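You operate a simulated robot arm through the tools that you are given. There is no shell and no other tool.

You run a simulated robot arm. Do the job below in one go: nothing can be reset, and whatever is moved stays where it is left.

## Task
Wipe the crumbs and the tea ring off the dining table.
Fine: slide the cream pot off the ring and leave it by the red mat; put the pad back. What is to be rubbed or washed off counts as gone when no trace of it is left.
Where things are to end (x, y in the base frame): cream pot within 0.06 m of [0.84, 0.72].

Only the result counts: the job must be done as asked and must still hold three seconds after the hand-in. Knocking over, shifting, dropping, spilling or breaking anything else fails it.

## Robot
A 7-joint arm with a two-finger parallel gripper, fixed in place. Base frame: the origin is on the floor under the middle of its stand, x ahead of it, y to its left, z up; the work surface is at about z = 0.75. Readings come in m, rad, newtons and seconds.
It reaches about 1.479 m from its shoulder. Its first joint turns from -2.897 to 2.897 rad. Payload 4.4 kg.
The tool frame sits at the grasp point between the pads (the TCP): z along the fingers, y along the line on which they close. The tips reach 0.023 m beyond it. The gripper opens to 0.094 m. The fingers are 0.038 m wide and 0.01 m thick; the gripper's body (0.054 by 0.096 m) begins 0.039 m behind the TCP.
Orientation is that of the tool frame in the base frame, as a unit quaternion [x, y, z, w]. With the fingers straight down and closing along the base's y, the tool's x points along the base's -x, its y along +y and its z along -z.

## Interface
- The arm moves only by the tool move_arm. Its arguments are lists of equal length, an entry for each row: "slide": the shift along the tool's x, y, z in units of 150 mm (1.0 is 150 mm), a list of three; "dr": the turn, a rotation vector about the tool's x, y, z in units of 90 degrees (1.0 is 90 degrees), a list of three; "fingers": the finger opening in m, from 0 to 0.094. In form: {"slide": [[x, y, z], ...], "dr": [[wx, wy, wz], ...], "fingers": [fingers, ...]}. A call has 1 to 20 rows; each row is the pose to reach, as a shift and turn from the pose commanded when the call began, along the tool's axes at that moment. A call with a number of a shift or a turn outside -1 to 1 is refused whole. A row lasts 0.2 s, in which the tool goes at most 0.05 m and 0.15 rad; a call with a longer step from one row to the next is refused whole, and so is a gripper value outside its range. Where a pose cannot be reached the arm comes as near as it can. A force on the tool above 40 N (or 10 N above the force at the start of the call, whichever is more), or a blocked arm, ends the call early, and 0.2 s more pass. The fingers move at their own pace (about 0.072 m/s each) and stop on an object; they squeeze with about 32 N. The grip force told is the motor's: it shows also when the fingers shut on nothing. Time passes only in rows, and 0.2 s behind the last, so rows that repeat a pose let the fingers close. It gives the time, the measured TCP pose, the force on the tool (base axes), the opening and the grip force at its end, in the units of the frame above (readings bear some noise), with the torque about the TCP (base axes, N m) and any sound that the robot's microphone picked up.
- Cameras (640 x 400 px; columns grow to the right, rows downward): "scene" is fixed at [0.0513, -0.5006, 1.3411]; the picture's right is [0.77, -0.63, 0.00], its down [-0.27, -0.33, -0.91] and it looks along [0.57, 0.70, -0.42] (base axes); focal length 328 px, centre (320, 200). "wrist" rides on the gripper at [0.086, 0.016, -0.075] in the tool frame; the picture's right is [-0.18, 0.98, 0.00], its down [-0.58, -0.11, -0.81] and it looks along [-0.79, -0.15, 0.59] (tool axes); focal length 243 px, centre (320, 200). There is no depth. A picture from a camera that has moved, and an enlarged one, comes with that camera's place and axes in the base frame and with its lens.
- grab_frame(camera): a new picture of that camera. No time passes.
- inspect(camera, box): a new picture of the part [left, top, right, bottom] of that camera's present view, enlarged. No time passes.
- sign_off(): hands the job in; it is judged then, once.

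Nothing tells you positions but the pictures and the camera data. Unless the task says otherwise, let go and move clear before handing in.

The tools are called after ">>>" as a command line: name --argument value ..., lists and objects as JSON in quotes. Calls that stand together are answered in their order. move_arm: Moves the arm, as the interface text tells. Its arguments: {"type":"object","properties":{"slide":{"type":"array"},"dr":{"type":"array"},"fingers":{"type":"array"}},"required":["slide","dr","fingers"]} The other tools are called the same way: grab_frame (camera) takes a picture; inspect (camera, box) takes an enlarged picture of a part of a camera's view; sign_off () hands the job in.

At the start:

```text
t: 0.0
ee_pos: [0.4652, 0.6137, 0.9905]
tool_rot: [-0.001, 1.0, -0.001, 0.0]
contact_force: [0.6, -0.6, -0.9]
moment: [0.01, 0.0, -0.01]
finger_gap: 0.0942
gripper_force: 0.0
```

scene: 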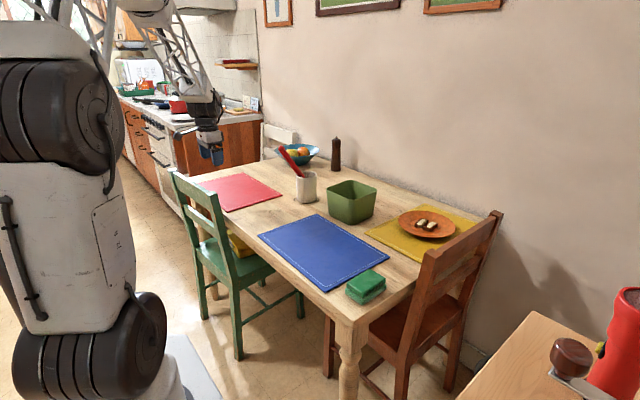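
wrist: 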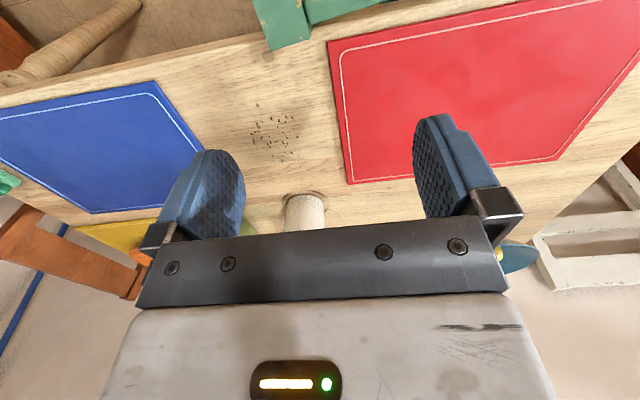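

I see a dining table with a red mat, a blue mat, a yellow mat, a cream pot holding a red utensil, a green tub and a green pad; crumbs lie between the red and blue mats. I'll take closer looks before moving.

>>> inspect --camera "scene" --box '[180, 130, 340, 230]'

>>> inspect --camera "scene" --box '[300, 200, 460, 310]'

>>> inspect --camera "wrist" --box '[200, 60, 400, 240]'

>>> inspect --camera "scene" --box '[260, 150, 340, 200]'

```text
4.00 times, centred on (260, 180) of scene
camera zoom: at [0.0513, -0.5006, 1.3411], right [0.77, -0.63, 0.0], down [-0.27, -0.33, -0.91], along [0.57, 0.7, -0.42], focal length 1313 px, centre (560, 280)
```

zoom: 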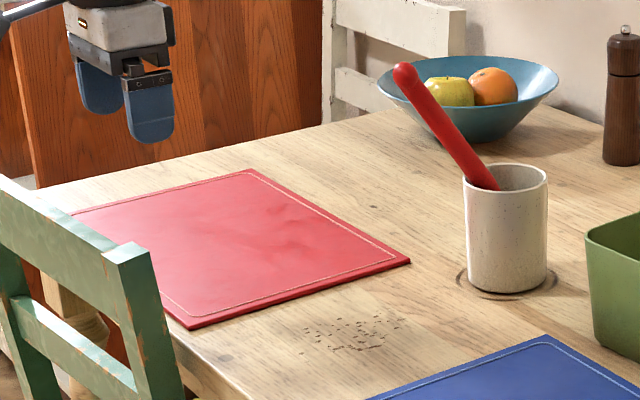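

```text
3.64 times, centred on (380, 255) of scene
camera zoom: at [0.0513, -0.5006, 1.3411], right [0.77, -0.63, 0.0], down [-0.27, -0.33, -0.91], along [0.57, 0.7, -0.42], focal length 1194 px, centre (102, 0)
```

zoom: 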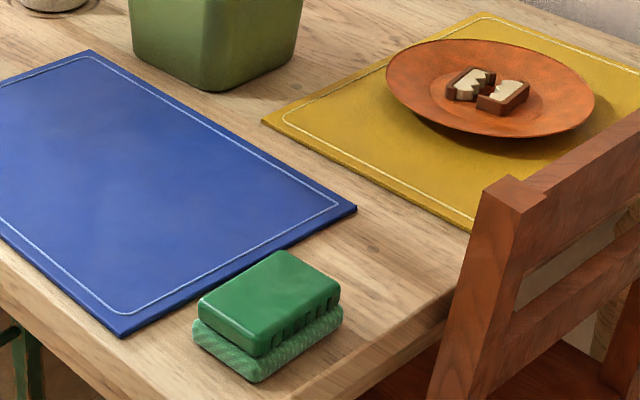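

```text
2.22 times, centred on (300, 150) of wrist
camera zoom: at [0.3787, 0.6284, 1.0654], right [0.18, 0.98, 0.0], down [0.58, -0.11, 0.81], along [0.79, -0.15, -0.59], focal length 539 px, centre (364, 311)
```

zoom: 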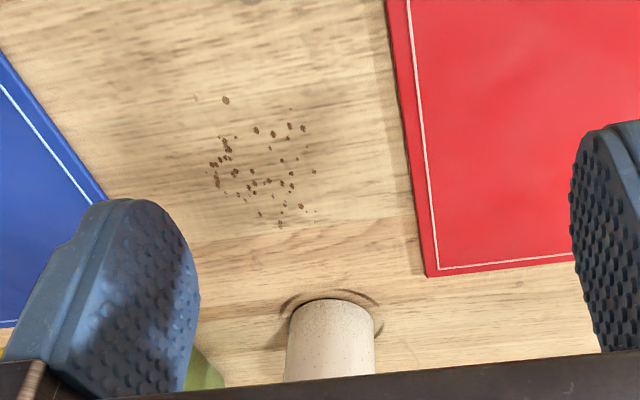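

```text
8.00 times, centred on (300, 175) of scene
camera zoom: at [0.0513, -0.5006, 1.3411], right [0.77, -0.63, 0.0], down [-0.27, -0.33, -0.91], along [0.57, 0.7, -0.42], focal length 2626 px, centre (480, 400)
```

zoom: 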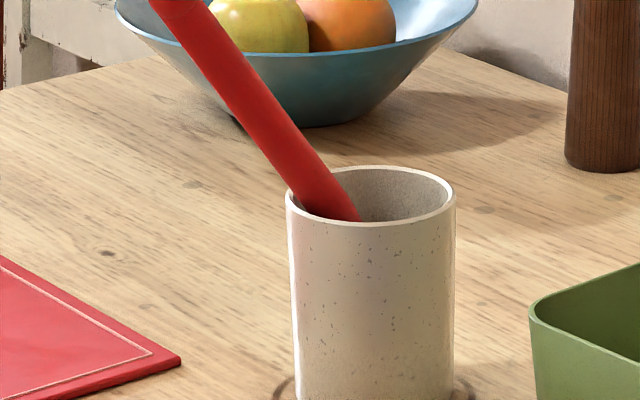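

The cream pot stands on the ring at about (0.81, 0.51), the crumbs are around (0.61, 0.51), and the green pad is near (0.58, -0.045) at the right end of the table. I'll look closer at the pad, the tub and the pot before planning.

>>> inspect --camera "scene" --box '[335, 255, 399, 315]'

>>> inspect --camera "scene" --box '[280, 165, 392, 235]'

>>> inspect --camera "scene" --box '[240, 195, 320, 245]'

>>> inspect --camera "scene" --box '[300, 220, 520, 400]'

```text
6.67 times, centred on (367, 285) of scene
camera zoom: at [0.0513, -0.5006, 1.3411], right [0.77, -0.63, 0.0], down [-0.27, -0.33, -0.91], along [0.57, 0.7, -0.42], focal length 2189 px, centre (7, -367)
```

zoom: 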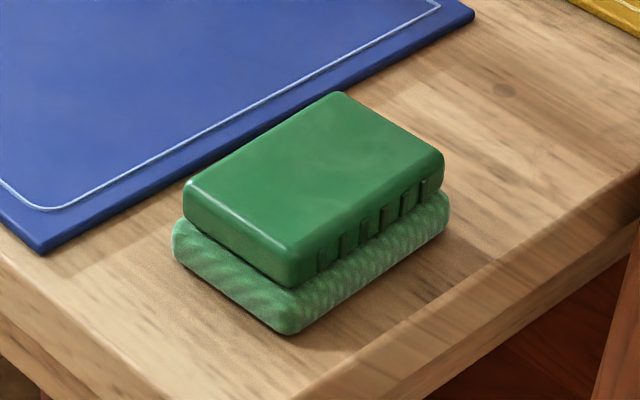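

```text
5.71 times, centred on (336, 200) of scene
camera zoom: at [0.0513, -0.5006, 1.3411], right [0.77, -0.63, 0.0], down [-0.27, -0.33, -0.91], along [0.57, 0.7, -0.42], focal length 1876 px, centre (229, 200)
```

zoom: 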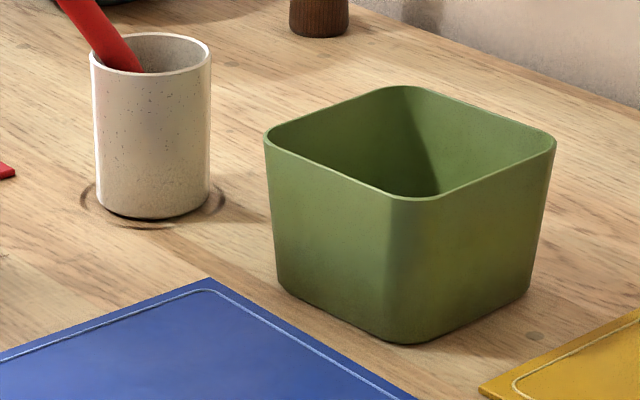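

```text
8.00 times, centred on (280, 220) of scene
camera zoom: at [0.0513, -0.5006, 1.3411], right [0.77, -0.63, 0.0], down [-0.27, -0.33, -0.91], along [0.57, 0.7, -0.42], focal length 2626 px, centre (640, 40)
```

zoom: 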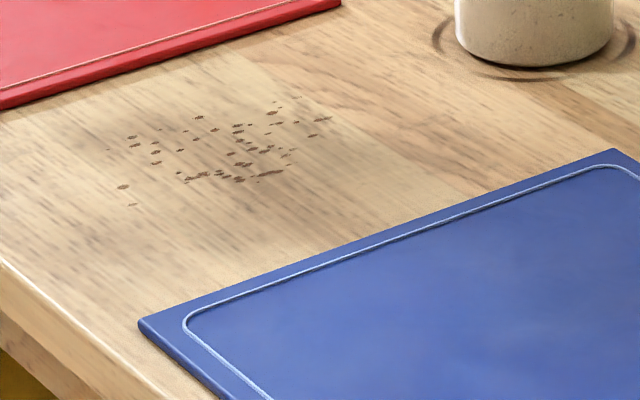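

```text
2.22 times, centred on (410, 310) of scene
camera zoom: at [0.0513, -0.5006, 1.3411], right [0.77, -0.63, 0.0], down [-0.27, -0.33, -0.91], along [0.57, 0.7, -0.42], focal length 730 px, centre (120, -44)
```

zoom: 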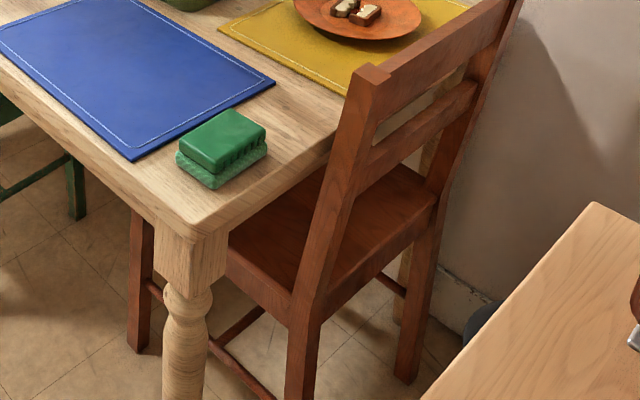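

The crumbs span about x 0.55–0.68, y 0.47–0.55. The pot (radius ~0.043, height ~0.11, with a red stick leaning out toward -x/+y) sits on the ring at about (0.811, 0.515), and the green tub is close by at y<0.36. I'll push the pot low with a slightly tilted fork of fingers, so I first move up and over with no turn to a point short of the pot.

>>> move_arm --slide '[[-0.2, -0.11, -0.1], [-0.4, -0.22, -0.2], [-0.6, -0.33, -0.3], [-0.8, -0.44, -0.4], [-1.0, -0.54, -0.4]]' --dr '[[0, 0, 0], [0, 0, 0], [0, 0, 0], [0, 0, 0], [0, 0, 0]]' --fingers '[0.094, 0.094, 0.094, 0.094, 0.094]'

```text
t: 1.2
ee_pos: [0.6148, 0.5326, 1.0514]
tool_rot: [0.0, 1.0, 0.0, 0.0]
contact_force: [0.1, -0.1, 0.2]
moment: [-0.01, 0.01, 0.0]
finger_gap: 0.0938
gripper_force: 0.0
```

The arm is at about (0.615, 0.533, 1.05) above the crumbs. I'll check the pictures to refine where the pot, stick and tub are.

>>> grab_frame --camera "wrist"

>>> grab_frame --camera "scene"

```text
taken
camera wrist: at [0.5289, 0.5475, 1.1258], right [0.18, 0.98, 0.0], down [0.58, -0.11, 0.81], along [0.79, -0.15, -0.59], focal length 243 px, centre (320, 200)
```

wrist: 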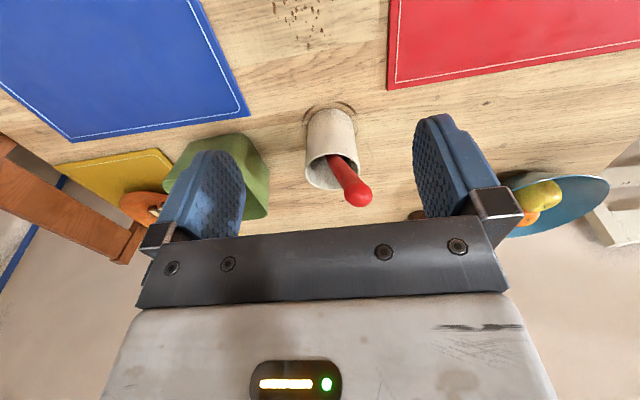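

```text
taken
```

scene: 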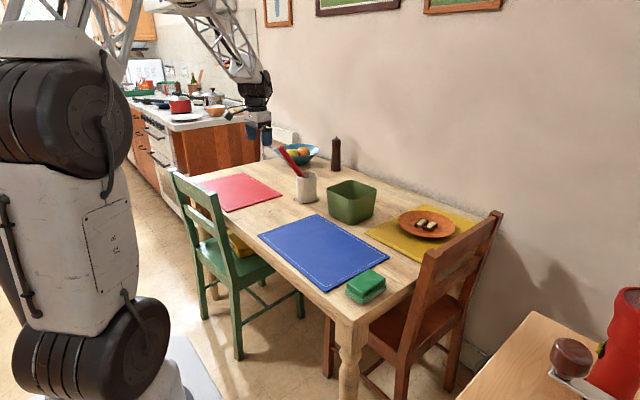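

>>> inspect --camera "wrist" --box '[240, 90, 400, 220]'

>>> inspect --camera "wrist" --box '[220, 0, 400, 110]'

```text
3.08 times, centred on (320, 155) of wrist
camera zoom: at [0.5289, 0.5475, 1.1258], right [0.18, 0.98, 0.0], down [0.58, -0.11, 0.81], along [0.79, -0.15, -0.59], focal length 746 px, centre (320, 338)
```

zoom: 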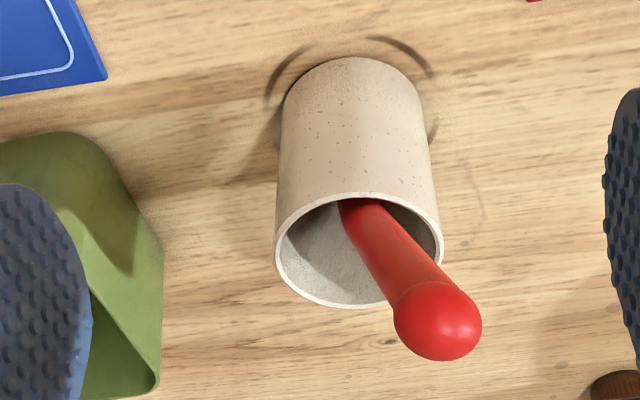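

```text
3.56 times, centred on (310, 55) of wrist
camera zoom: at [0.5289, 0.5475, 1.1258], right [0.18, 0.98, 0.0], down [0.58, -0.11, 0.81], along [0.79, -0.15, -0.59], focal length 863 px, centre (356, 716)
```

zoom: 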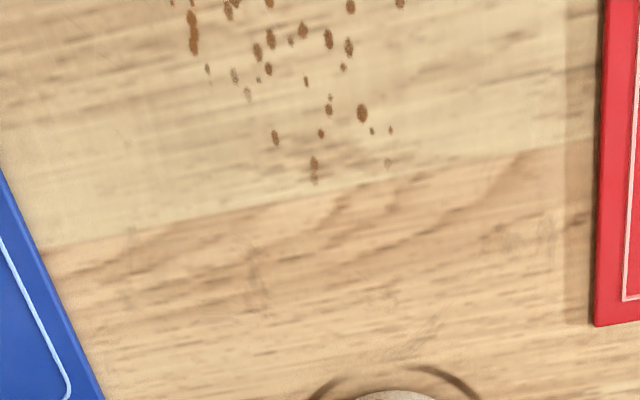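

The red stick's tip is at about (0.72, 0.55, 0.98), leaning to -x, so approaching the pot from the front-right is clear. I'll go to above (0.756, 0.446), yawing so that the push direction is 40° off +y toward +x.

>>> move_arm --slide '[[-0.1175, -0.0725, 0], [-0.235, -0.145, 0], [-0.3525, -0.2175, 0], [-0.47, -0.29, 0], [-0.5875, -0.3625, 0], [-0.705, -0.435, 0], [-0.8225, -0.5075, 0], [-0.94, -0.58, 0]]' --dr '[[0, 0, -0.0694], [0, 0, -0.1389], [0, 0, -0.2083], [0, 0, -0.2778], [0, 0, -0.3472], [0, 0, -0.4167], [0, 0, -0.4861], [0, 0, -0.5556]]' --fingers '[0.04, 0.04, 0.04, 0.04, 0.04, 0.04, 0.04, 0.04]'

```text
t: 3.0
ee_pos: [0.7561, 0.4462, 1.0497]
tool_rot: [-0.423, 0.906, 0.001, 0.001]
contact_force: [-0.4, 0.2, 0.2]
moment: [0.0, 0.03, -0.05]
finger_gap: 0.0398
gripper_force: 0.0
```

Yaw is right (tool x along −push direction). Now I tilt the tool 20° so the tips lead, and descend to about z 0.91.

>>> move_arm --slide '[[0, 0, 0.15], [0, 0, 0.35], [0, 0, 0.55], [0, 0, 0.75], [0, 0, 0.93]]' --dr '[[0, -0.0445, 0], [0, -0.0889, 0], [0, -0.1333, 0], [0, -0.1778, 0], [0, -0.2222, 0]]' --fingers '[0.04, 0.04, 0.04, 0.04, 0.04]'

>>> grab_frame --camera "wrist"

>>> inspect --camera "scene" --box '[220, 100, 400, 230]'

```text
t: 4.2
ee_pos: [0.7551, 0.4457, 0.9118]
tool_rot: [-0.416, 0.892, 0.074, 0.158]
contact_force: [-0.5, 0.7, 0.1]
moment: [-0.01, 0.0, 0.0]
finger_gap: 0.0401
gripper_force: 0.1
```

```text
taken
camera wrist: at [0.6746, 0.3732, 0.9519], right [-0.64, 0.76, 0.06], down [0.26, 0.14, 0.96], along [0.72, 0.63, -0.28], focal length 243 px, centre (320, 200)
```

wrist: 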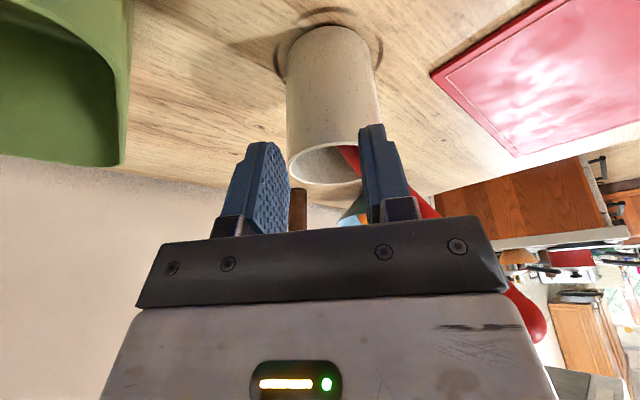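

```text
3.08 times, centred on (310, 165) of scene
camera zoom: at [0.0513, -0.5006, 1.3411], right [0.77, -0.63, 0.0], down [-0.27, -0.33, -0.91], along [0.57, 0.7, -0.42], focal length 1010 px, centre (351, 308)
```

zoom: 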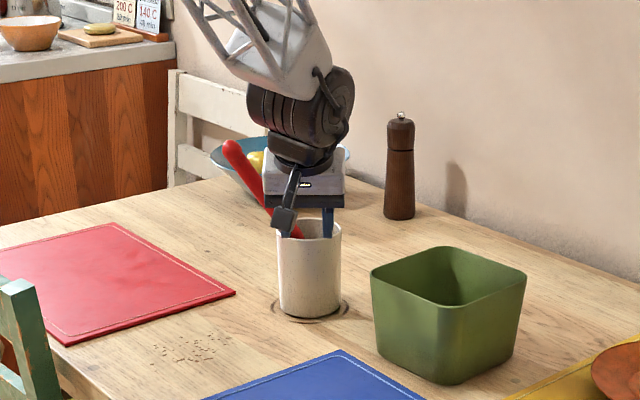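

>>> inspect --camera "wrist" --box '[240, 0, 420, 200]'

```text
2.00 times, centred on (330, 100) of wrist
camera zoom: at [0.6746, 0.3732, 0.9519], right [-0.64, 0.76, 0.06], down [0.26, 0.14, 0.96], along [0.72, 0.63, -0.28], focal length 485 px, centre (300, 400)
```

zoom: 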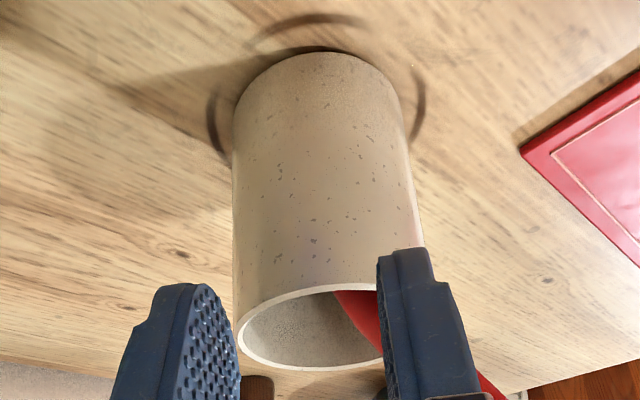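

The pot is centred in front of the fork (pot about (0.811, 0.517)). I now descend vertically in front of it to about z 0.787, keeping about 2 cm from its wall.

>>> move_arm --slide '[[0.0569, 0, 0.1564], [0.1138, 0, 0.3128], [0.1707, 0, 0.4692], [0.2277, 0, 0.6256], [0.2846, 0, 0.782], [0.2846, 0, 0.782]]' --dr '[[0, 0, 0], [0, 0, 0], [0, 0, 0], [0, 0, 0], [0, 0, 0], [0, 0, 0]]' --fingers '[0.04, 0.04, 0.04, 0.04, 0.04, 0.04]'

>>> inspect --camera "scene" --box '[240, 130, 380, 230]'

>>> grab_frame --camera "wrist"

```text
t: 5.6
ee_pos: [0.755, 0.4441, 0.7867]
tool_rot: [-0.417, 0.892, 0.073, 0.158]
contact_force: [-0.5, -0.3, 0.4]
moment: [-0.01, -0.02, -0.06]
finger_gap: 0.0397
gripper_force: 0.1
```

```text
4.00 times, centred on (310, 180) of scene
camera zoom: at [0.0513, -0.5006, 1.3411], right [0.77, -0.63, 0.0], down [-0.27, -0.33, -0.91], along [0.57, 0.7, -0.42], focal length 1313 px, centre (360, 280)
```

zoom: 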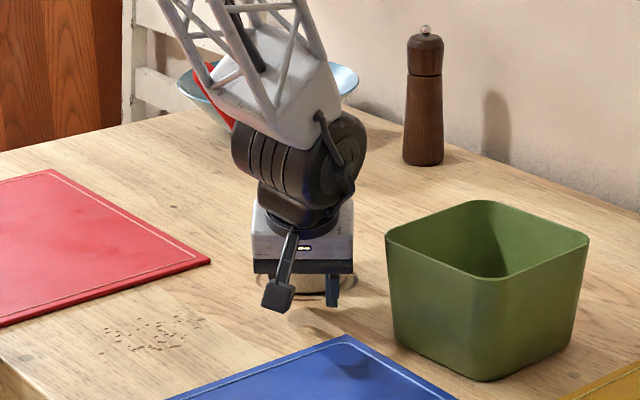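

```text
taken
camera wrist: at [0.6752, 0.3726, 0.8272], right [-0.64, 0.76, 0.06], down [0.26, 0.14, 0.96], along [0.72, 0.63, -0.28], focal length 243 px, centre (320, 200)
```

wrist: 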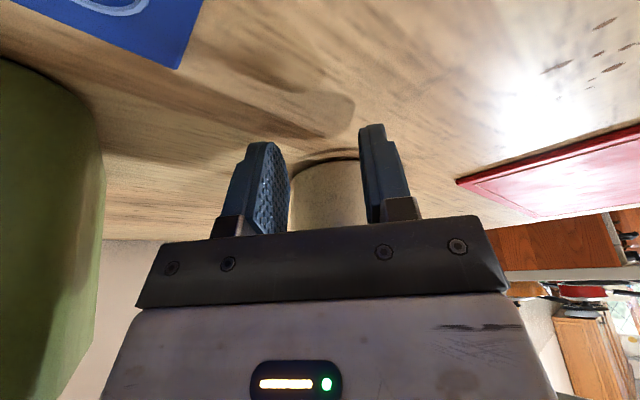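

The fork is about 2.8 cm short of contact, low at the pot's base, and clear of the tub. I'll push slowly along the 40° direction, first by 7 cm, and check.

>>> move_arm --slide '[[-0.0627, 0, 0.0228], [-0.1253, 0, 0.0456], [-0.188, 0, 0.0684], [-0.2507, 0, 0.0912], [-0.3133, 0, 0.114], [-0.376, 0, 0.1368], [-0.4387, 0, 0.1596]]' --dr '[[0, 0, 0], [0, 0, 0], [0, 0, 0], [0, 0, 0], [0, 0, 0], [0, 0, 0], [0, 0, 0]]' --fingers '[0.04, 0.04, 0.04, 0.04, 0.04, 0.04, 0.04]'

>>> grab_frame --camera "wrist"

>>> inspect --camera "scene" --box '[240, 130, 380, 230]'

```text
t: 7.2
ee_pos: [0.8011, 0.4984, 0.7857]
tool_rot: [-0.416, 0.892, 0.074, 0.158]
contact_force: [-1.4, -0.8, 0.5]
moment: [0.1, -0.09, 0.01]
finger_gap: 0.0399
gripper_force: 0.0
```

```text
taken
camera wrist: at [0.7202, 0.4266, 0.8269], right [-0.64, 0.76, 0.06], down [0.26, 0.14, 0.96], along [0.72, 0.63, -0.28], focal length 243 px, centre (320, 200)
```

wrist: 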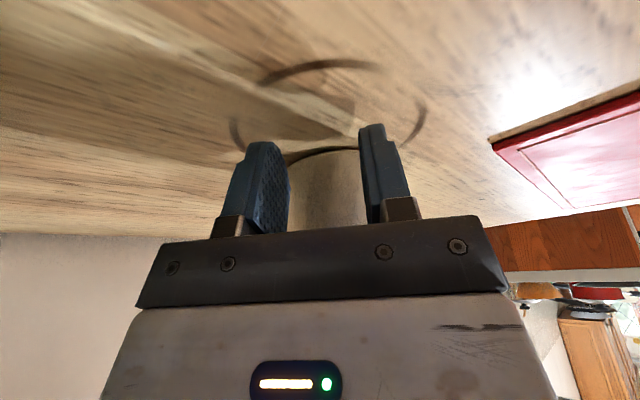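

```text
4.00 times, centred on (310, 180) of scene
camera zoom: at [0.0513, -0.5006, 1.3411], right [0.77, -0.63, 0.0], down [-0.27, -0.33, -0.91], along [0.57, 0.7, -0.42], focal length 1313 px, centre (360, 280)
```

zoom: 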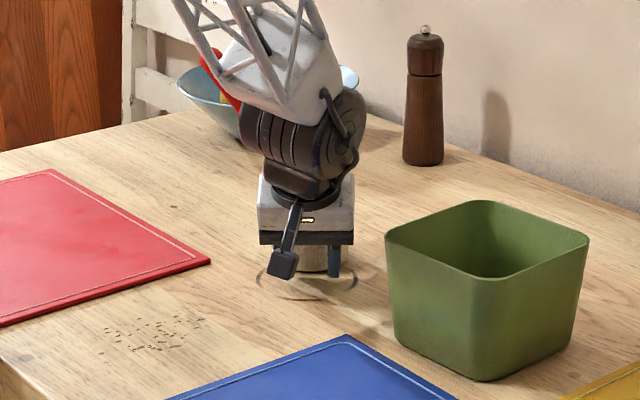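

The ring is now exposed around (0.81, 0.517) and the pot slides upright at about (0.842, 0.547). I push another 6 cm in the same direction.

>>> move_arm --slide '[[-0.0627, 0, 0.0228], [-0.1253, 0, 0.0456], [-0.188, 0, 0.0684], [-0.2507, 0, 0.0912], [-0.3133, 0, 0.114], [-0.376, 0, 0.1368]]' --dr '[[0, 0, 0], [0, 0, 0], [0, 0, 0], [0, 0, 0], [0, 0, 0], [0, 0, 0]]' --fingers '[0.04, 0.04, 0.04, 0.04, 0.04, 0.04]'

>>> grab_frame --camera "wrist"

>>> inspect --camera "scene" --box '[240, 130, 380, 230]'

```text
t: 8.6
ee_pos: [0.8399, 0.5446, 0.7873]
tool_rot: [-0.416, 0.892, 0.073, 0.159]
contact_force: [-1.5, -1.7, 0.1]
moment: [0.08, -0.05, 0.02]
finger_gap: 0.0402
gripper_force: 0.1
```

```text
taken
camera wrist: at [0.7588, 0.4733, 0.8274], right [-0.64, 0.76, 0.06], down [0.26, 0.14, 0.96], along [0.72, 0.63, -0.28], focal length 243 px, centre (320, 200)
```

wrist: 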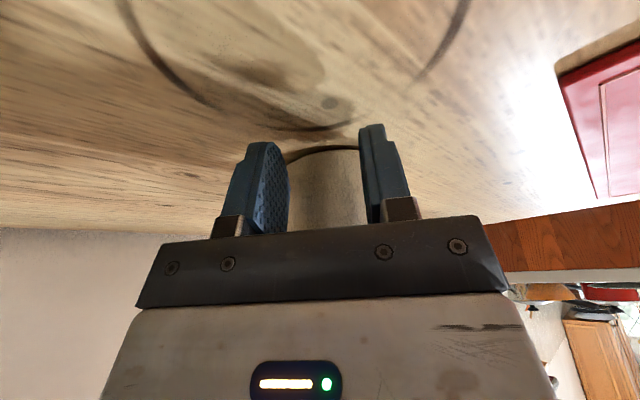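

```text
4.00 times, centred on (310, 180) of scene
camera zoom: at [0.0513, -0.5006, 1.3411], right [0.77, -0.63, 0.0], down [-0.27, -0.33, -0.91], along [0.57, 0.7, -0.42], focal length 1313 px, centre (360, 280)
```

zoom: 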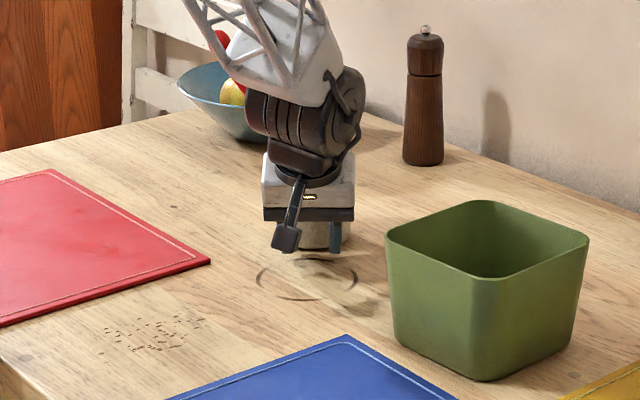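

The pot is now at about (0.881, 0.594) and off the ring. I'll back off 2.5 cm, lift 9 cm, then swing around the pot to push it toward (0.84, 0.72).

>>> move_arm --slide '[[0.0783, 0, -0.0285], [0.1567, 0, -0.057], [0.0883, 0, -0.245], [0.0199, 0, -0.433], [-0.0485, 0, -0.621]]' --dr '[[0, 0, 0], [0, 0, 0], [0, 0, 0], [0, 0, 0], [0, 0, 0]]' --fingers '[0.04, 0.04, 0.04, 0.04, 0.04]'

>>> move_arm --slide '[[-0.0044, -0.0753, 0.0016], [-0.0182, -0.1487, 0.0066], [-0.0401, -0.2193, 0.0146], [-0.0702, -0.2867, 0.0255], [-0.1072, -0.35, 0.039], [-0.1529, -0.4073, 0.0556], [-0.2043, -0.458, 0.0743], [-0.262, -0.502, 0.0953]]' --dr '[[-0.02755, 0, -0.0757], [-0.0551, 0, -0.1514], [-0.08265, 0, -0.2271], [-0.1102, 0, -0.3028], [-0.13775, 0, -0.3785], [-0.1653, 0, -0.4542], [-0.19285, 0, -0.5299], [-0.2204, 0, -0.6056]]' --fingers '[0.04, 0.04, 0.04, 0.04, 0.04, 0.04, 0.04, 0.04]'

>>> grab_frame --camera "wrist"

>>> inspect --camera "scene" --box '[240, 110, 400, 230]'

```text
t: 9.8
ee_pos: [0.8233, 0.5257, 0.8757]
tool_rot: [-0.416, 0.893, 0.073, 0.158]
contact_force: [-0.5, -0.4, 0.1]
moment: [0.01, -0.04, -0.01]
finger_gap: 0.04
gripper_force: 0.1
```

```text
t: 11.6
ee_pos: [0.9078, 0.5102, 0.8757]
tool_rot: [0.797, -0.578, -0.141, -0.103]
contact_force: [-0.2, 0.2, 0.1]
moment: [-0.05, 0.05, 0.02]
finger_gap: 0.0402
gripper_force: 0.1
```

```text
taken
camera wrist: at [0.9262, 0.4023, 0.9172], right [-0.99, -0.14, 0.06], down [0.02, 0.29, 0.96], along [-0.15, 0.95, -0.28], focal length 243 px, centre (320, 200)
```

wrist: 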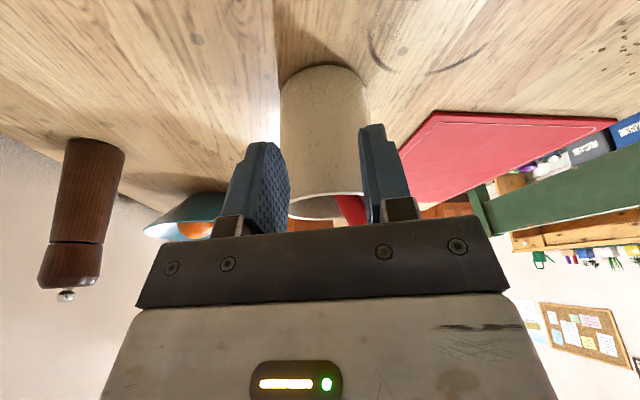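

```text
3.33 times, centred on (320, 170) of scene
camera zoom: at [0.0513, -0.5006, 1.3411], right [0.77, -0.63, 0.0], down [-0.27, -0.33, -0.91], along [0.57, 0.7, -0.42], focal length 1094 px, centre (320, 300)
```

zoom: 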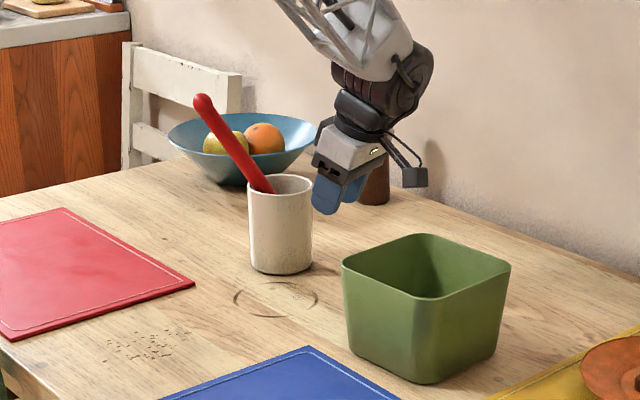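

The pot is upright at about (0.882, 0.605), the tool is lined up behind it for the second push. I descend to push height, clear of the tub.

>>> move_arm --slide '[[0.0506, 0, 0.139], [0.1011, 0, 0.278], [0.1517, 0, 0.417], [0.2022, 0, 0.5559], [0.2022, 0, 0.5559]]' --dr '[[0, 0, 0], [0, 0, 0], [0, 0, 0], [0, 0, 0], [0, 0, 0]]' --fingers '[0.04, 0.04, 0.04, 0.04, 0.04]'

>>> grab_frame --camera "wrist"

>>> inspect --camera "scene" --box '[240, 110, 400, 230]'

```text
t: 12.8
ee_pos: [0.9089, 0.5094, 0.7872]
tool_rot: [0.797, -0.579, -0.141, -0.102]
contact_force: [0.0, -0.9, 0.8]
moment: [-0.02, 0.0, 0.03]
finger_gap: 0.04
gripper_force: 0.2
```

```text
taken
camera wrist: at [0.9265, 0.4019, 0.8287], right [-0.99, -0.14, 0.06], down [0.02, 0.29, 0.96], along [-0.15, 0.95, -0.28], focal length 243 px, centre (320, 200)
```

wrist: 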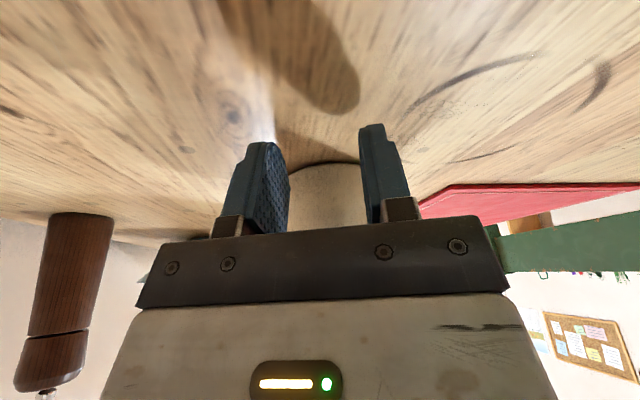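

```text
3.33 times, centred on (320, 170) of scene
camera zoom: at [0.0513, -0.5006, 1.3411], right [0.77, -0.63, 0.0], down [-0.27, -0.33, -0.91], along [0.57, 0.7, -0.42], focal length 1094 px, centre (320, 300)
```

zoom: 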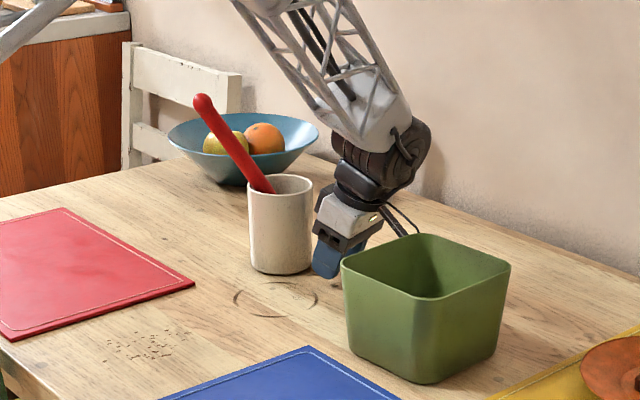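

Positioned behind the pot with no contact. I push 10 cm toward the target and then check.

>>> move_arm --slide '[[-0.0627, 0, 0.0228], [-0.1253, 0, 0.0456], [-0.188, 0, 0.0684], [-0.2507, 0, 0.0912], [-0.3133, 0, 0.114], [-0.376, 0, 0.1368], [-0.4387, 0, 0.1596], [-0.5013, 0, 0.1824], [-0.564, 0, 0.2052], [-0.6267, 0, 0.228]]' --dr '[[0, 0, 0], [0, 0, 0], [0, 0, 0], [0, 0, 0], [0, 0, 0], [0, 0, 0], [0, 0, 0], [0, 0, 0], [0, 0, 0], [0, 0, 0]]' --fingers '[0.04, 0.04, 0.04, 0.04, 0.04, 0.04, 0.04, 0.04, 0.04, 0.04]'

>>> inspect --camera "scene" --box '[240, 110, 400, 230]'

>>> grab_frame --camera "wrist"

```text
t: 15.0
ee_pos: [0.878, 0.6037, 0.787]
tool_rot: [0.797, -0.579, -0.141, -0.102]
contact_force: [0.1, -2.1, 0.3]
moment: [0.14, 0.02, 0.03]
finger_gap: 0.04
gripper_force: 0.0
```

```text
3.33 times, centred on (320, 170) of scene
camera zoom: at [0.0513, -0.5006, 1.3411], right [0.77, -0.63, 0.0], down [-0.27, -0.33, -0.91], along [0.57, 0.7, -0.42], focal length 1094 px, centre (320, 300)
```

zoom: 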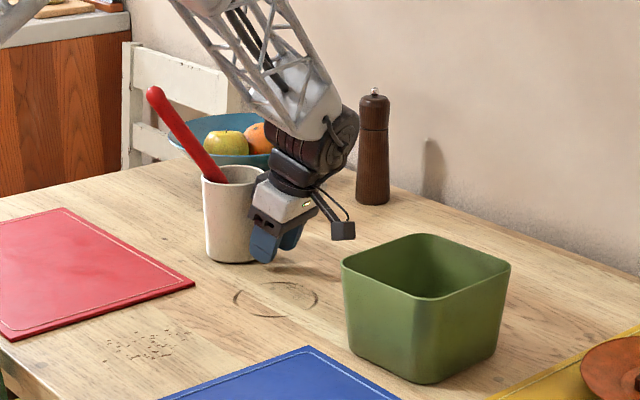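

```text
taken
camera wrist: at [0.8952, 0.4968, 0.8284], right [-0.99, -0.14, 0.06], down [0.02, 0.29, 0.96], along [-0.15, 0.95, -0.28], focal length 243 px, centre (320, 200)
```

wrist: 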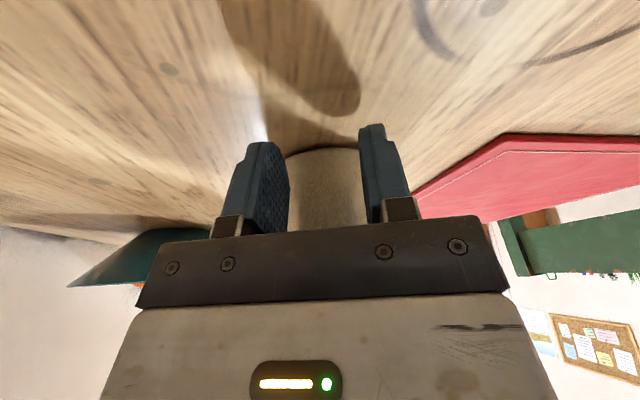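

The pot is at about (0.86, 0.672), still upright. I push 5 cm more to reach about (0.845, 0.72).

>>> move_arm --slide '[[-0.0627, 0, 0.0228], [-0.1253, 0, 0.0456], [-0.188, 0, 0.0684], [-0.2507, 0, 0.0912], [-0.3133, 0, 0.114]]' --dr '[[0, 0, 0], [0, 0, 0], [0, 0, 0], [0, 0, 0], [0, 0, 0]]' --fingers '[0.04, 0.04, 0.04, 0.04, 0.04]'

>>> inspect --camera "scene" --box '[200, 110, 360, 230]'

```text
t: 16.2
ee_pos: [0.8614, 0.6524, 0.7865]
tool_rot: [0.797, -0.578, -0.141, -0.101]
contact_force: [-0.8, -0.6, -0.6]
moment: [0.08, 0.02, 0.01]
finger_gap: 0.0402
gripper_force: 0.1
```

```text
3.33 times, centred on (280, 170) of scene
camera zoom: at [0.0513, -0.5006, 1.3411], right [0.77, -0.63, 0.0], down [-0.27, -0.33, -0.91], along [0.57, 0.7, -0.42], focal length 1094 px, centre (453, 300)
```

zoom: 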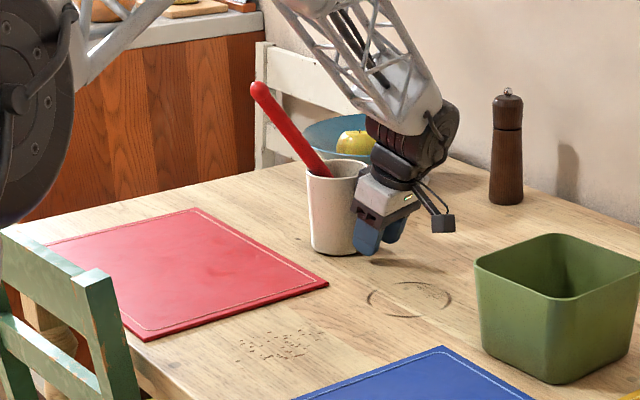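

The pot stands at about (0.845, 0.72), right at its target by the red mat. Now I back off, rise, straighten the tool and turn it back for gripping the pad.

>>> move_arm --slide '[[0.1567, 0, -0.057], [0.3133, 0, -0.114], [0.2449, 0, -0.302], [0.1765, 0, -0.49], [0.1081, 0, -0.678], [0.0397, 0, -0.866]]' --dr '[[0, 0, 0], [0, 0, 0], [0, 0, 0], [0, 0, 0], [0, 0, 0], [0, 0, 0]]' --fingers '[0.04, 0.04, 0.04, 0.04, 0.04, 0.04]'

>>> move_arm --slide '[[-0.0608, 0, -0.1671], [-0.1216, 0, -0.3342], [-0.1824, 0, -0.5013]]' --dr '[[0, 0.0741, 0], [0, 0.1481, 0], [0, 0.2222, 0]]' --fingers '[0.06, 0.08, 0.08]'

>>> move_arm --slide '[[0.125, 0.125, 0], [0.25, 0.25, 0], [0.375, 0.375, 0], [0.5, 0.5, 0], [0.625, 0.625, 0], [0.75, 0.75, 0], [0.875, 0.875, 0], [1.0, 1.0, 0]]' --dr '[[0, 0, 0.075], [0, 0, 0.15], [0, 0, 0.225], [0, 0, 0.3], [0, 0, 0.375], [0, 0, 0.45], [0, 0, 0.525], [0, 0, 0.6]]' --fingers '[0.08, 0.08, 0.08, 0.08, 0.08, 0.08, 0.08, 0.08]'

>>> grab_frame --camera "scene"

```text
t: 17.6
ee_pos: [0.8757, 0.6047, 0.9077]
tool_rot: [0.796, -0.579, -0.14, -0.103]
contact_force: [-0.6, 0.2, -0.4]
moment: [0.01, 0.02, -0.01]
finger_gap: 0.0399
gripper_force: 0.1
```

```text
t: 18.4
ee_pos: [0.8766, 0.6032, 0.9875]
tool_rot: [0.809, -0.587, 0.0, 0.001]
contact_force: [0.5, -0.5, -0.4]
moment: [0.0, -0.01, 0.0]
finger_gap: 0.0801
gripper_force: 0.1
```

```text
t: 20.2
ee_pos: [0.7802, 0.4141, 0.9866]
tool_rot: [-0.453, 0.891, -0.001, 0.0]
contact_force: [-0.3, 0.3, -1.1]
moment: [0.01, 0.01, -0.02]
finger_gap: 0.0799
gripper_force: 0.0
```

```text
taken
```

scene: 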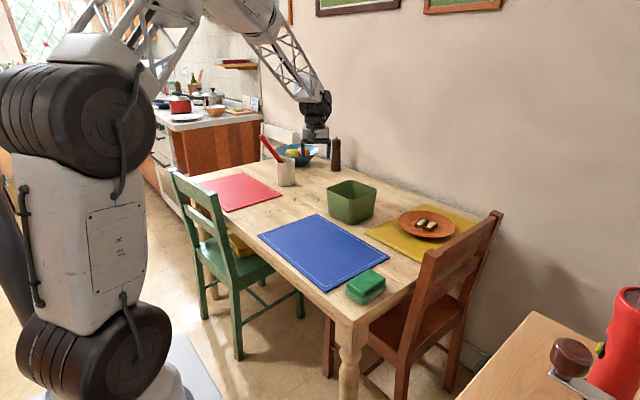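

The pot is left standing by the red mat and the tool is vertical again. I continue toward the pad, turning back to the default yaw.

>>> move_arm --slide '[[0.125, -0.041, 0], [0.25, -0.0825, 0], [0.375, -0.124, 0], [0.5, -0.165, 0], [0.625, -0.206, 0], [0.75, -0.2475, 0], [0.875, -0.289, 0], [1.0, -0.33, 0]]' --dr '[[0, 0, 0.075], [0, 0, 0.15], [0, 0, 0.225], [0, 0, 0.3], [0, 0, 0.375], [0, 0, 0.45], [0, 0, 0.525], [0, 0, 0.6]]' --fingers '[0.08, 0.08, 0.08, 0.08, 0.08, 0.08, 0.08, 0.08]'

>>> move_arm --slide '[[0.13, -0.25, 0], [0.26, -0.5, 0], [0.39, -0.75, 0], [0.52, -1.0, 0]]' --dr '[[0, 0, 0], [0, 0, 0], [0, 0, 0], [0, 0, 0]]' --fingers '[0.08, 0.08, 0.08, 0.08]'

>>> grab_frame --camera "wrist"

>>> grab_frame --camera "scene"

```text
t: 22.0
ee_pos: [0.7317, 0.2651, 0.9865]
tool_rot: [0.001, 1.0, 0.0, 0.0]
contact_force: [0.3, 0.2, -0.1]
moment: [0.0, 0.02, 0.0]
finger_gap: 0.0801
gripper_force: 0.1
```

```text
t: 23.0
ee_pos: [0.6542, 0.1133, 0.9873]
tool_rot: [-0.001, 1.0, 0.0, 0.0]
contact_force: [0.3, -0.6, -0.1]
moment: [0.01, 0.0, -0.02]
finger_gap: 0.08
gripper_force: 0.1
```

```text
taken
camera wrist: at [0.5689, 0.1299, 1.063], right [0.18, 0.98, 0.0], down [0.58, -0.11, 0.81], along [0.79, -0.15, -0.59], focal length 243 px, centre (320, 200)
```

wrist: 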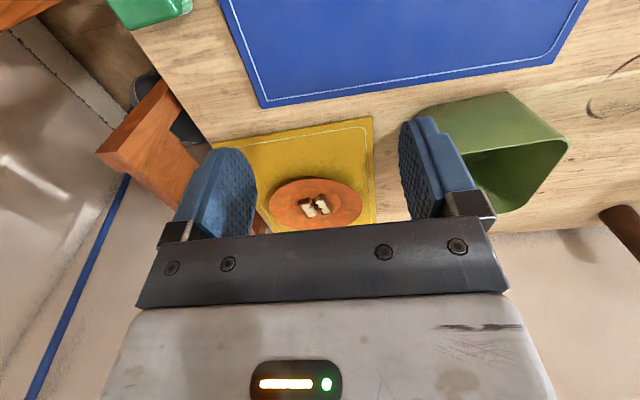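

```text
taken
```

scene: 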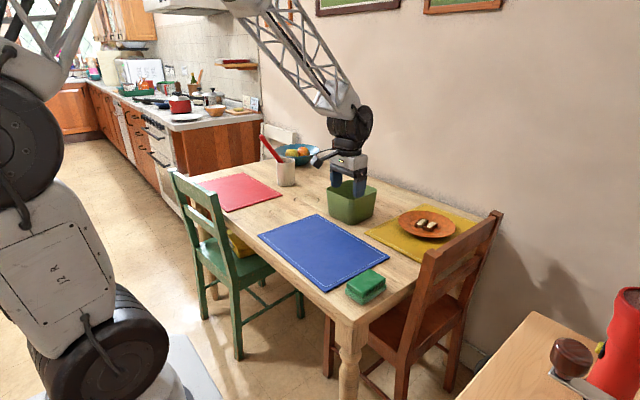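

Everything is still in place; the pad is just out of the wrist view. I move back to about (0.50, -0.04) so that the wrist camera looks at the pad.

>>> move_arm --slide '[[0.2, -0.2, 0], [0.4, -0.4, 0], [0.6, -0.6, 0], [0.8, -0.8, 0], [1.0, -1.0, 0]]' --dr '[[0, 0, 0], [0, 0, 0], [0, 0, 0], [0, 0, 0], [0, 0, 0]]' --fingers '[0.085, 0.085, 0.085, 0.085, 0.085]'

>>> grab_frame --camera "wrist"

>>> inspect --camera "wrist" --box '[200, 20, 400, 170]'

```text
t: 24.2
ee_pos: [0.5042, -0.0365, 0.9861]
tool_rot: [0.0, 1.0, -0.001, 0.0]
contact_force: [-0.5, 0.6, 0.0]
moment: [0.03, 0.02, -0.02]
finger_gap: 0.0851
gripper_force: 0.0
```

```text
taken
camera wrist: at [0.4185, -0.021, 1.0619], right [0.18, 0.98, 0.0], down [0.58, -0.11, 0.81], along [0.79, -0.15, -0.59], focal length 243 px, centre (320, 200)
```

wrist: 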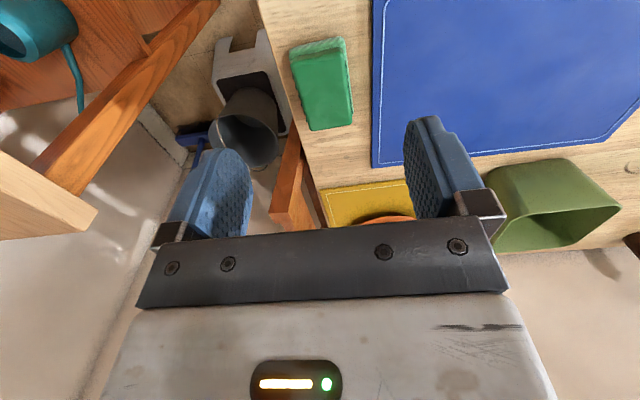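

```text
2.67 times, centred on (300, 95) of wrist
camera zoom: at [0.4185, -0.021, 1.0619], right [0.18, 0.98, 0.0], down [0.58, -0.11, 0.81], along [0.79, -0.15, -0.59], focal length 647 px, centre (373, 480)
```

zoom: 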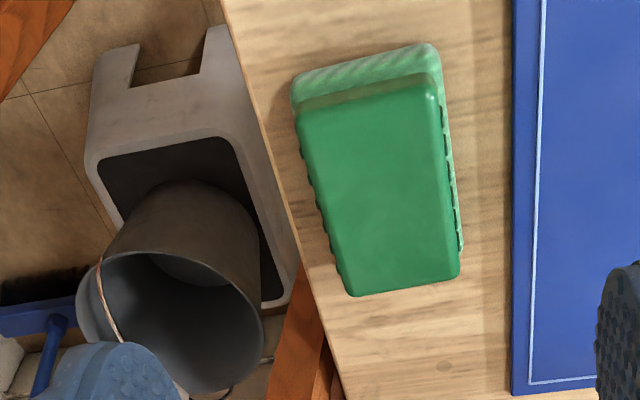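

The pad's block is centred at about (0.580, -0.046), with its long side along x and about 57 mm wide in y, so the default closing direction fits. I move over it and descend to z ≈ 0.84.

>>> move_arm --slide '[[-0.17, -0.02, 0], [-0.34, -0.04, 0], [-0.505, -0.063, 0], [-0.505, -0.063, 0.3], [-0.505, -0.063, 0.6], [-0.505, -0.063, 0.9], [-0.505, -0.063, 1.0]]' --dr '[[0, 0, 0], [0, 0, 0], [0, 0, 0], [0, 0, 0], [0, 0, 0], [0, 0, 0], [0, 0, 0]]' --fingers '[0.088, 0.088, 0.088, 0.088, 0.088, 0.088, 0.088]'

>>> grab_frame --camera "wrist"

>>> inspect --camera "scene" --box '[310, 200, 470, 320]'

```text
t: 25.8
ee_pos: [0.5806, -0.0442, 0.8366]
tool_rot: [0.0, 1.0, 0.0, 0.001]
contact_force: [0.1, 0.6, -0.2]
moment: [0.01, -0.01, -0.02]
finger_gap: 0.0879
gripper_force: 0.1
```

```text
taken
camera wrist: at [0.4948, -0.0292, 0.9118], right [0.18, 0.98, 0.0], down [0.58, -0.11, 0.81], along [0.79, -0.15, -0.59], focal length 243 px, centre (320, 200)
```

wrist: 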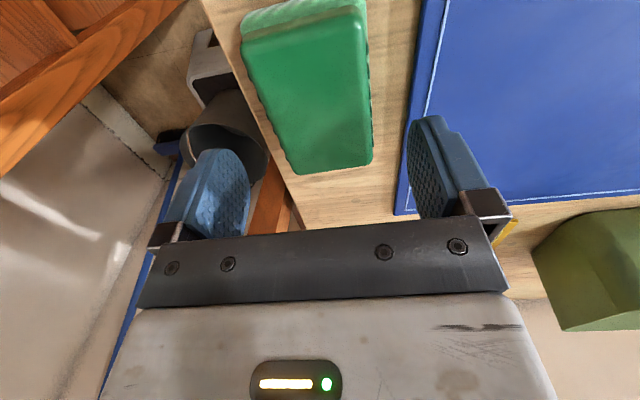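

```text
3.33 times, centred on (390, 260) of scene
camera zoom: at [0.0513, -0.5006, 1.3411], right [0.77, -0.63, 0.0], down [-0.27, -0.33, -0.91], along [0.57, 0.7, -0.42], focal length 1094 px, centre (87, 0)
```

zoom: 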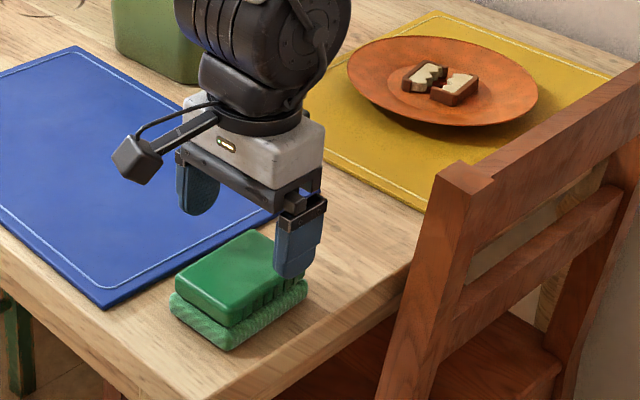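

The pad lies centred between the open fingers. I descend to z ≈ 0.789 and close gently on the green block.

>>> move_arm --slide '[[0, -0.008, 0.1], [0, -0.008, 0.2], [0, -0.008, 0.315], [0, -0.008, 0.315]]' --dr '[[0, 0, 0], [0, 0, 0], [0, 0, 0], [0, 0, 0]]' --fingers '[0.088, 0.088, 0.088, 0.088]'

>>> inspect --camera "scene" --box '[320, 230, 416, 310]'

>>> grab_frame --camera "wrist"

```text
t: 26.8
ee_pos: [0.58, -0.0461, 0.7892]
tool_rot: [0.001, 1.0, 0.0, 0.0]
contact_force: [0.1, 0.5, -0.3]
moment: [-0.03, -0.04, -0.01]
finger_gap: 0.0879
gripper_force: 0.0
```

```text
5.00 times, centred on (368, 270) of scene
camera zoom: at [0.0513, -0.5006, 1.3411], right [0.77, -0.63, 0.0], down [-0.27, -0.33, -0.91], along [0.57, 0.7, -0.42], focal length 1642 px, centre (80, -150)
```

zoom: 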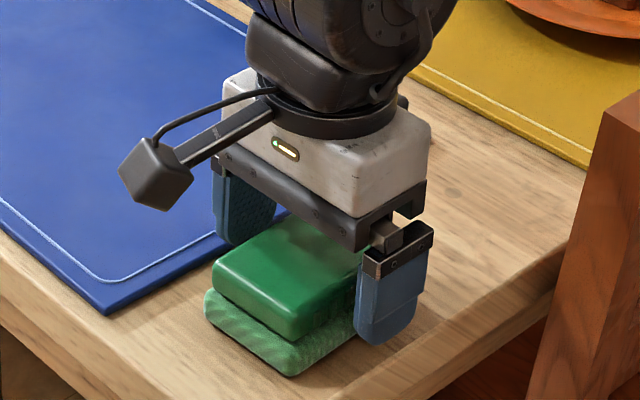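

```text
taken
camera wrist: at [0.4946, -0.0303, 0.8648], right [0.18, 0.98, 0.0], down [0.58, -0.11, 0.81], along [0.79, -0.15, -0.59], focal length 243 px, centre (320, 200)
```

wrist: 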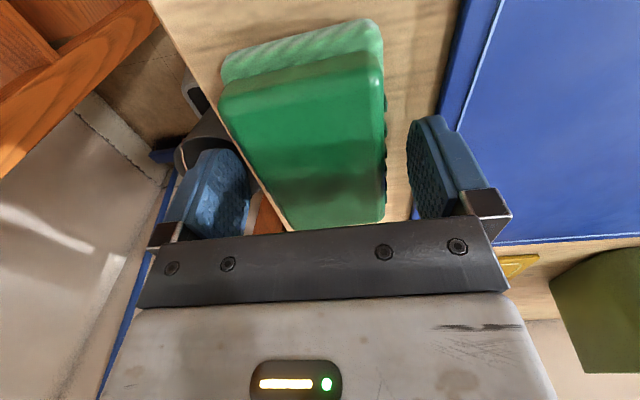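

The fingers straddle the block without touching anything. Now I close on it.

>>> move_arm --slide '[[0, 0, 0], [0, 0, 0], [0, 0, 0], [0, 0, 0]]' --dr '[[0, 0, 0], [0, 0, 0], [0, 0, 0], [0, 0, 0]]' --fingers '[0.065, 0.05, 0.04, 0.04]'

>>> grab_frame --camera "wrist"

>>> inspect --camera "scene" --box '[320, 230, 416, 310]'

```text
t: 27.8
ee_pos: [0.5814, -0.0462, 0.7892]
tool_rot: [0.0, 1.0, 0.0, 0.0]
contact_force: [0.1, -0.7, 0.8]
moment: [-0.01, -0.02, -0.03]
finger_gap: 0.0652
gripper_force: 32.1
```

```text
taken
camera wrist: at [0.4946, -0.0303, 0.8649], right [0.18, 0.98, 0.0], down [0.58, -0.11, 0.81], along [0.79, -0.15, -0.59], focal length 243 px, centre (320, 200)
```

wrist: 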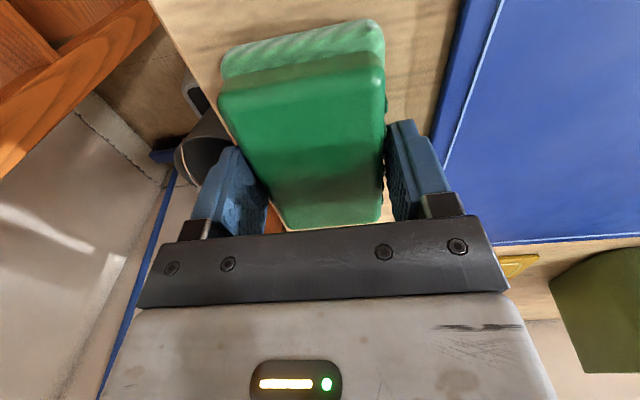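

```text
5.00 times, centred on (368, 270) of scene
camera zoom: at [0.0513, -0.5006, 1.3411], right [0.77, -0.63, 0.0], down [-0.27, -0.33, -0.91], along [0.57, 0.7, -0.42], focal length 1642 px, centre (80, -150)
```

zoom: 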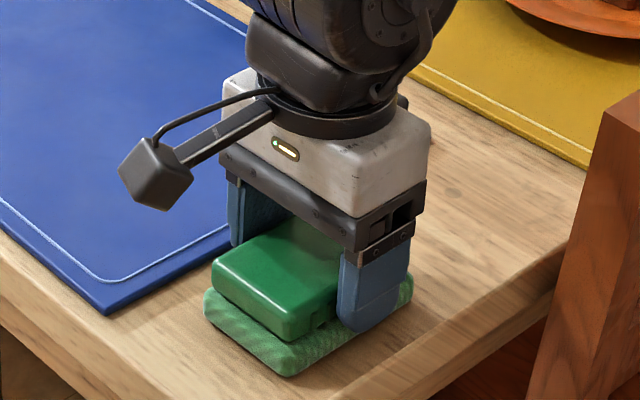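

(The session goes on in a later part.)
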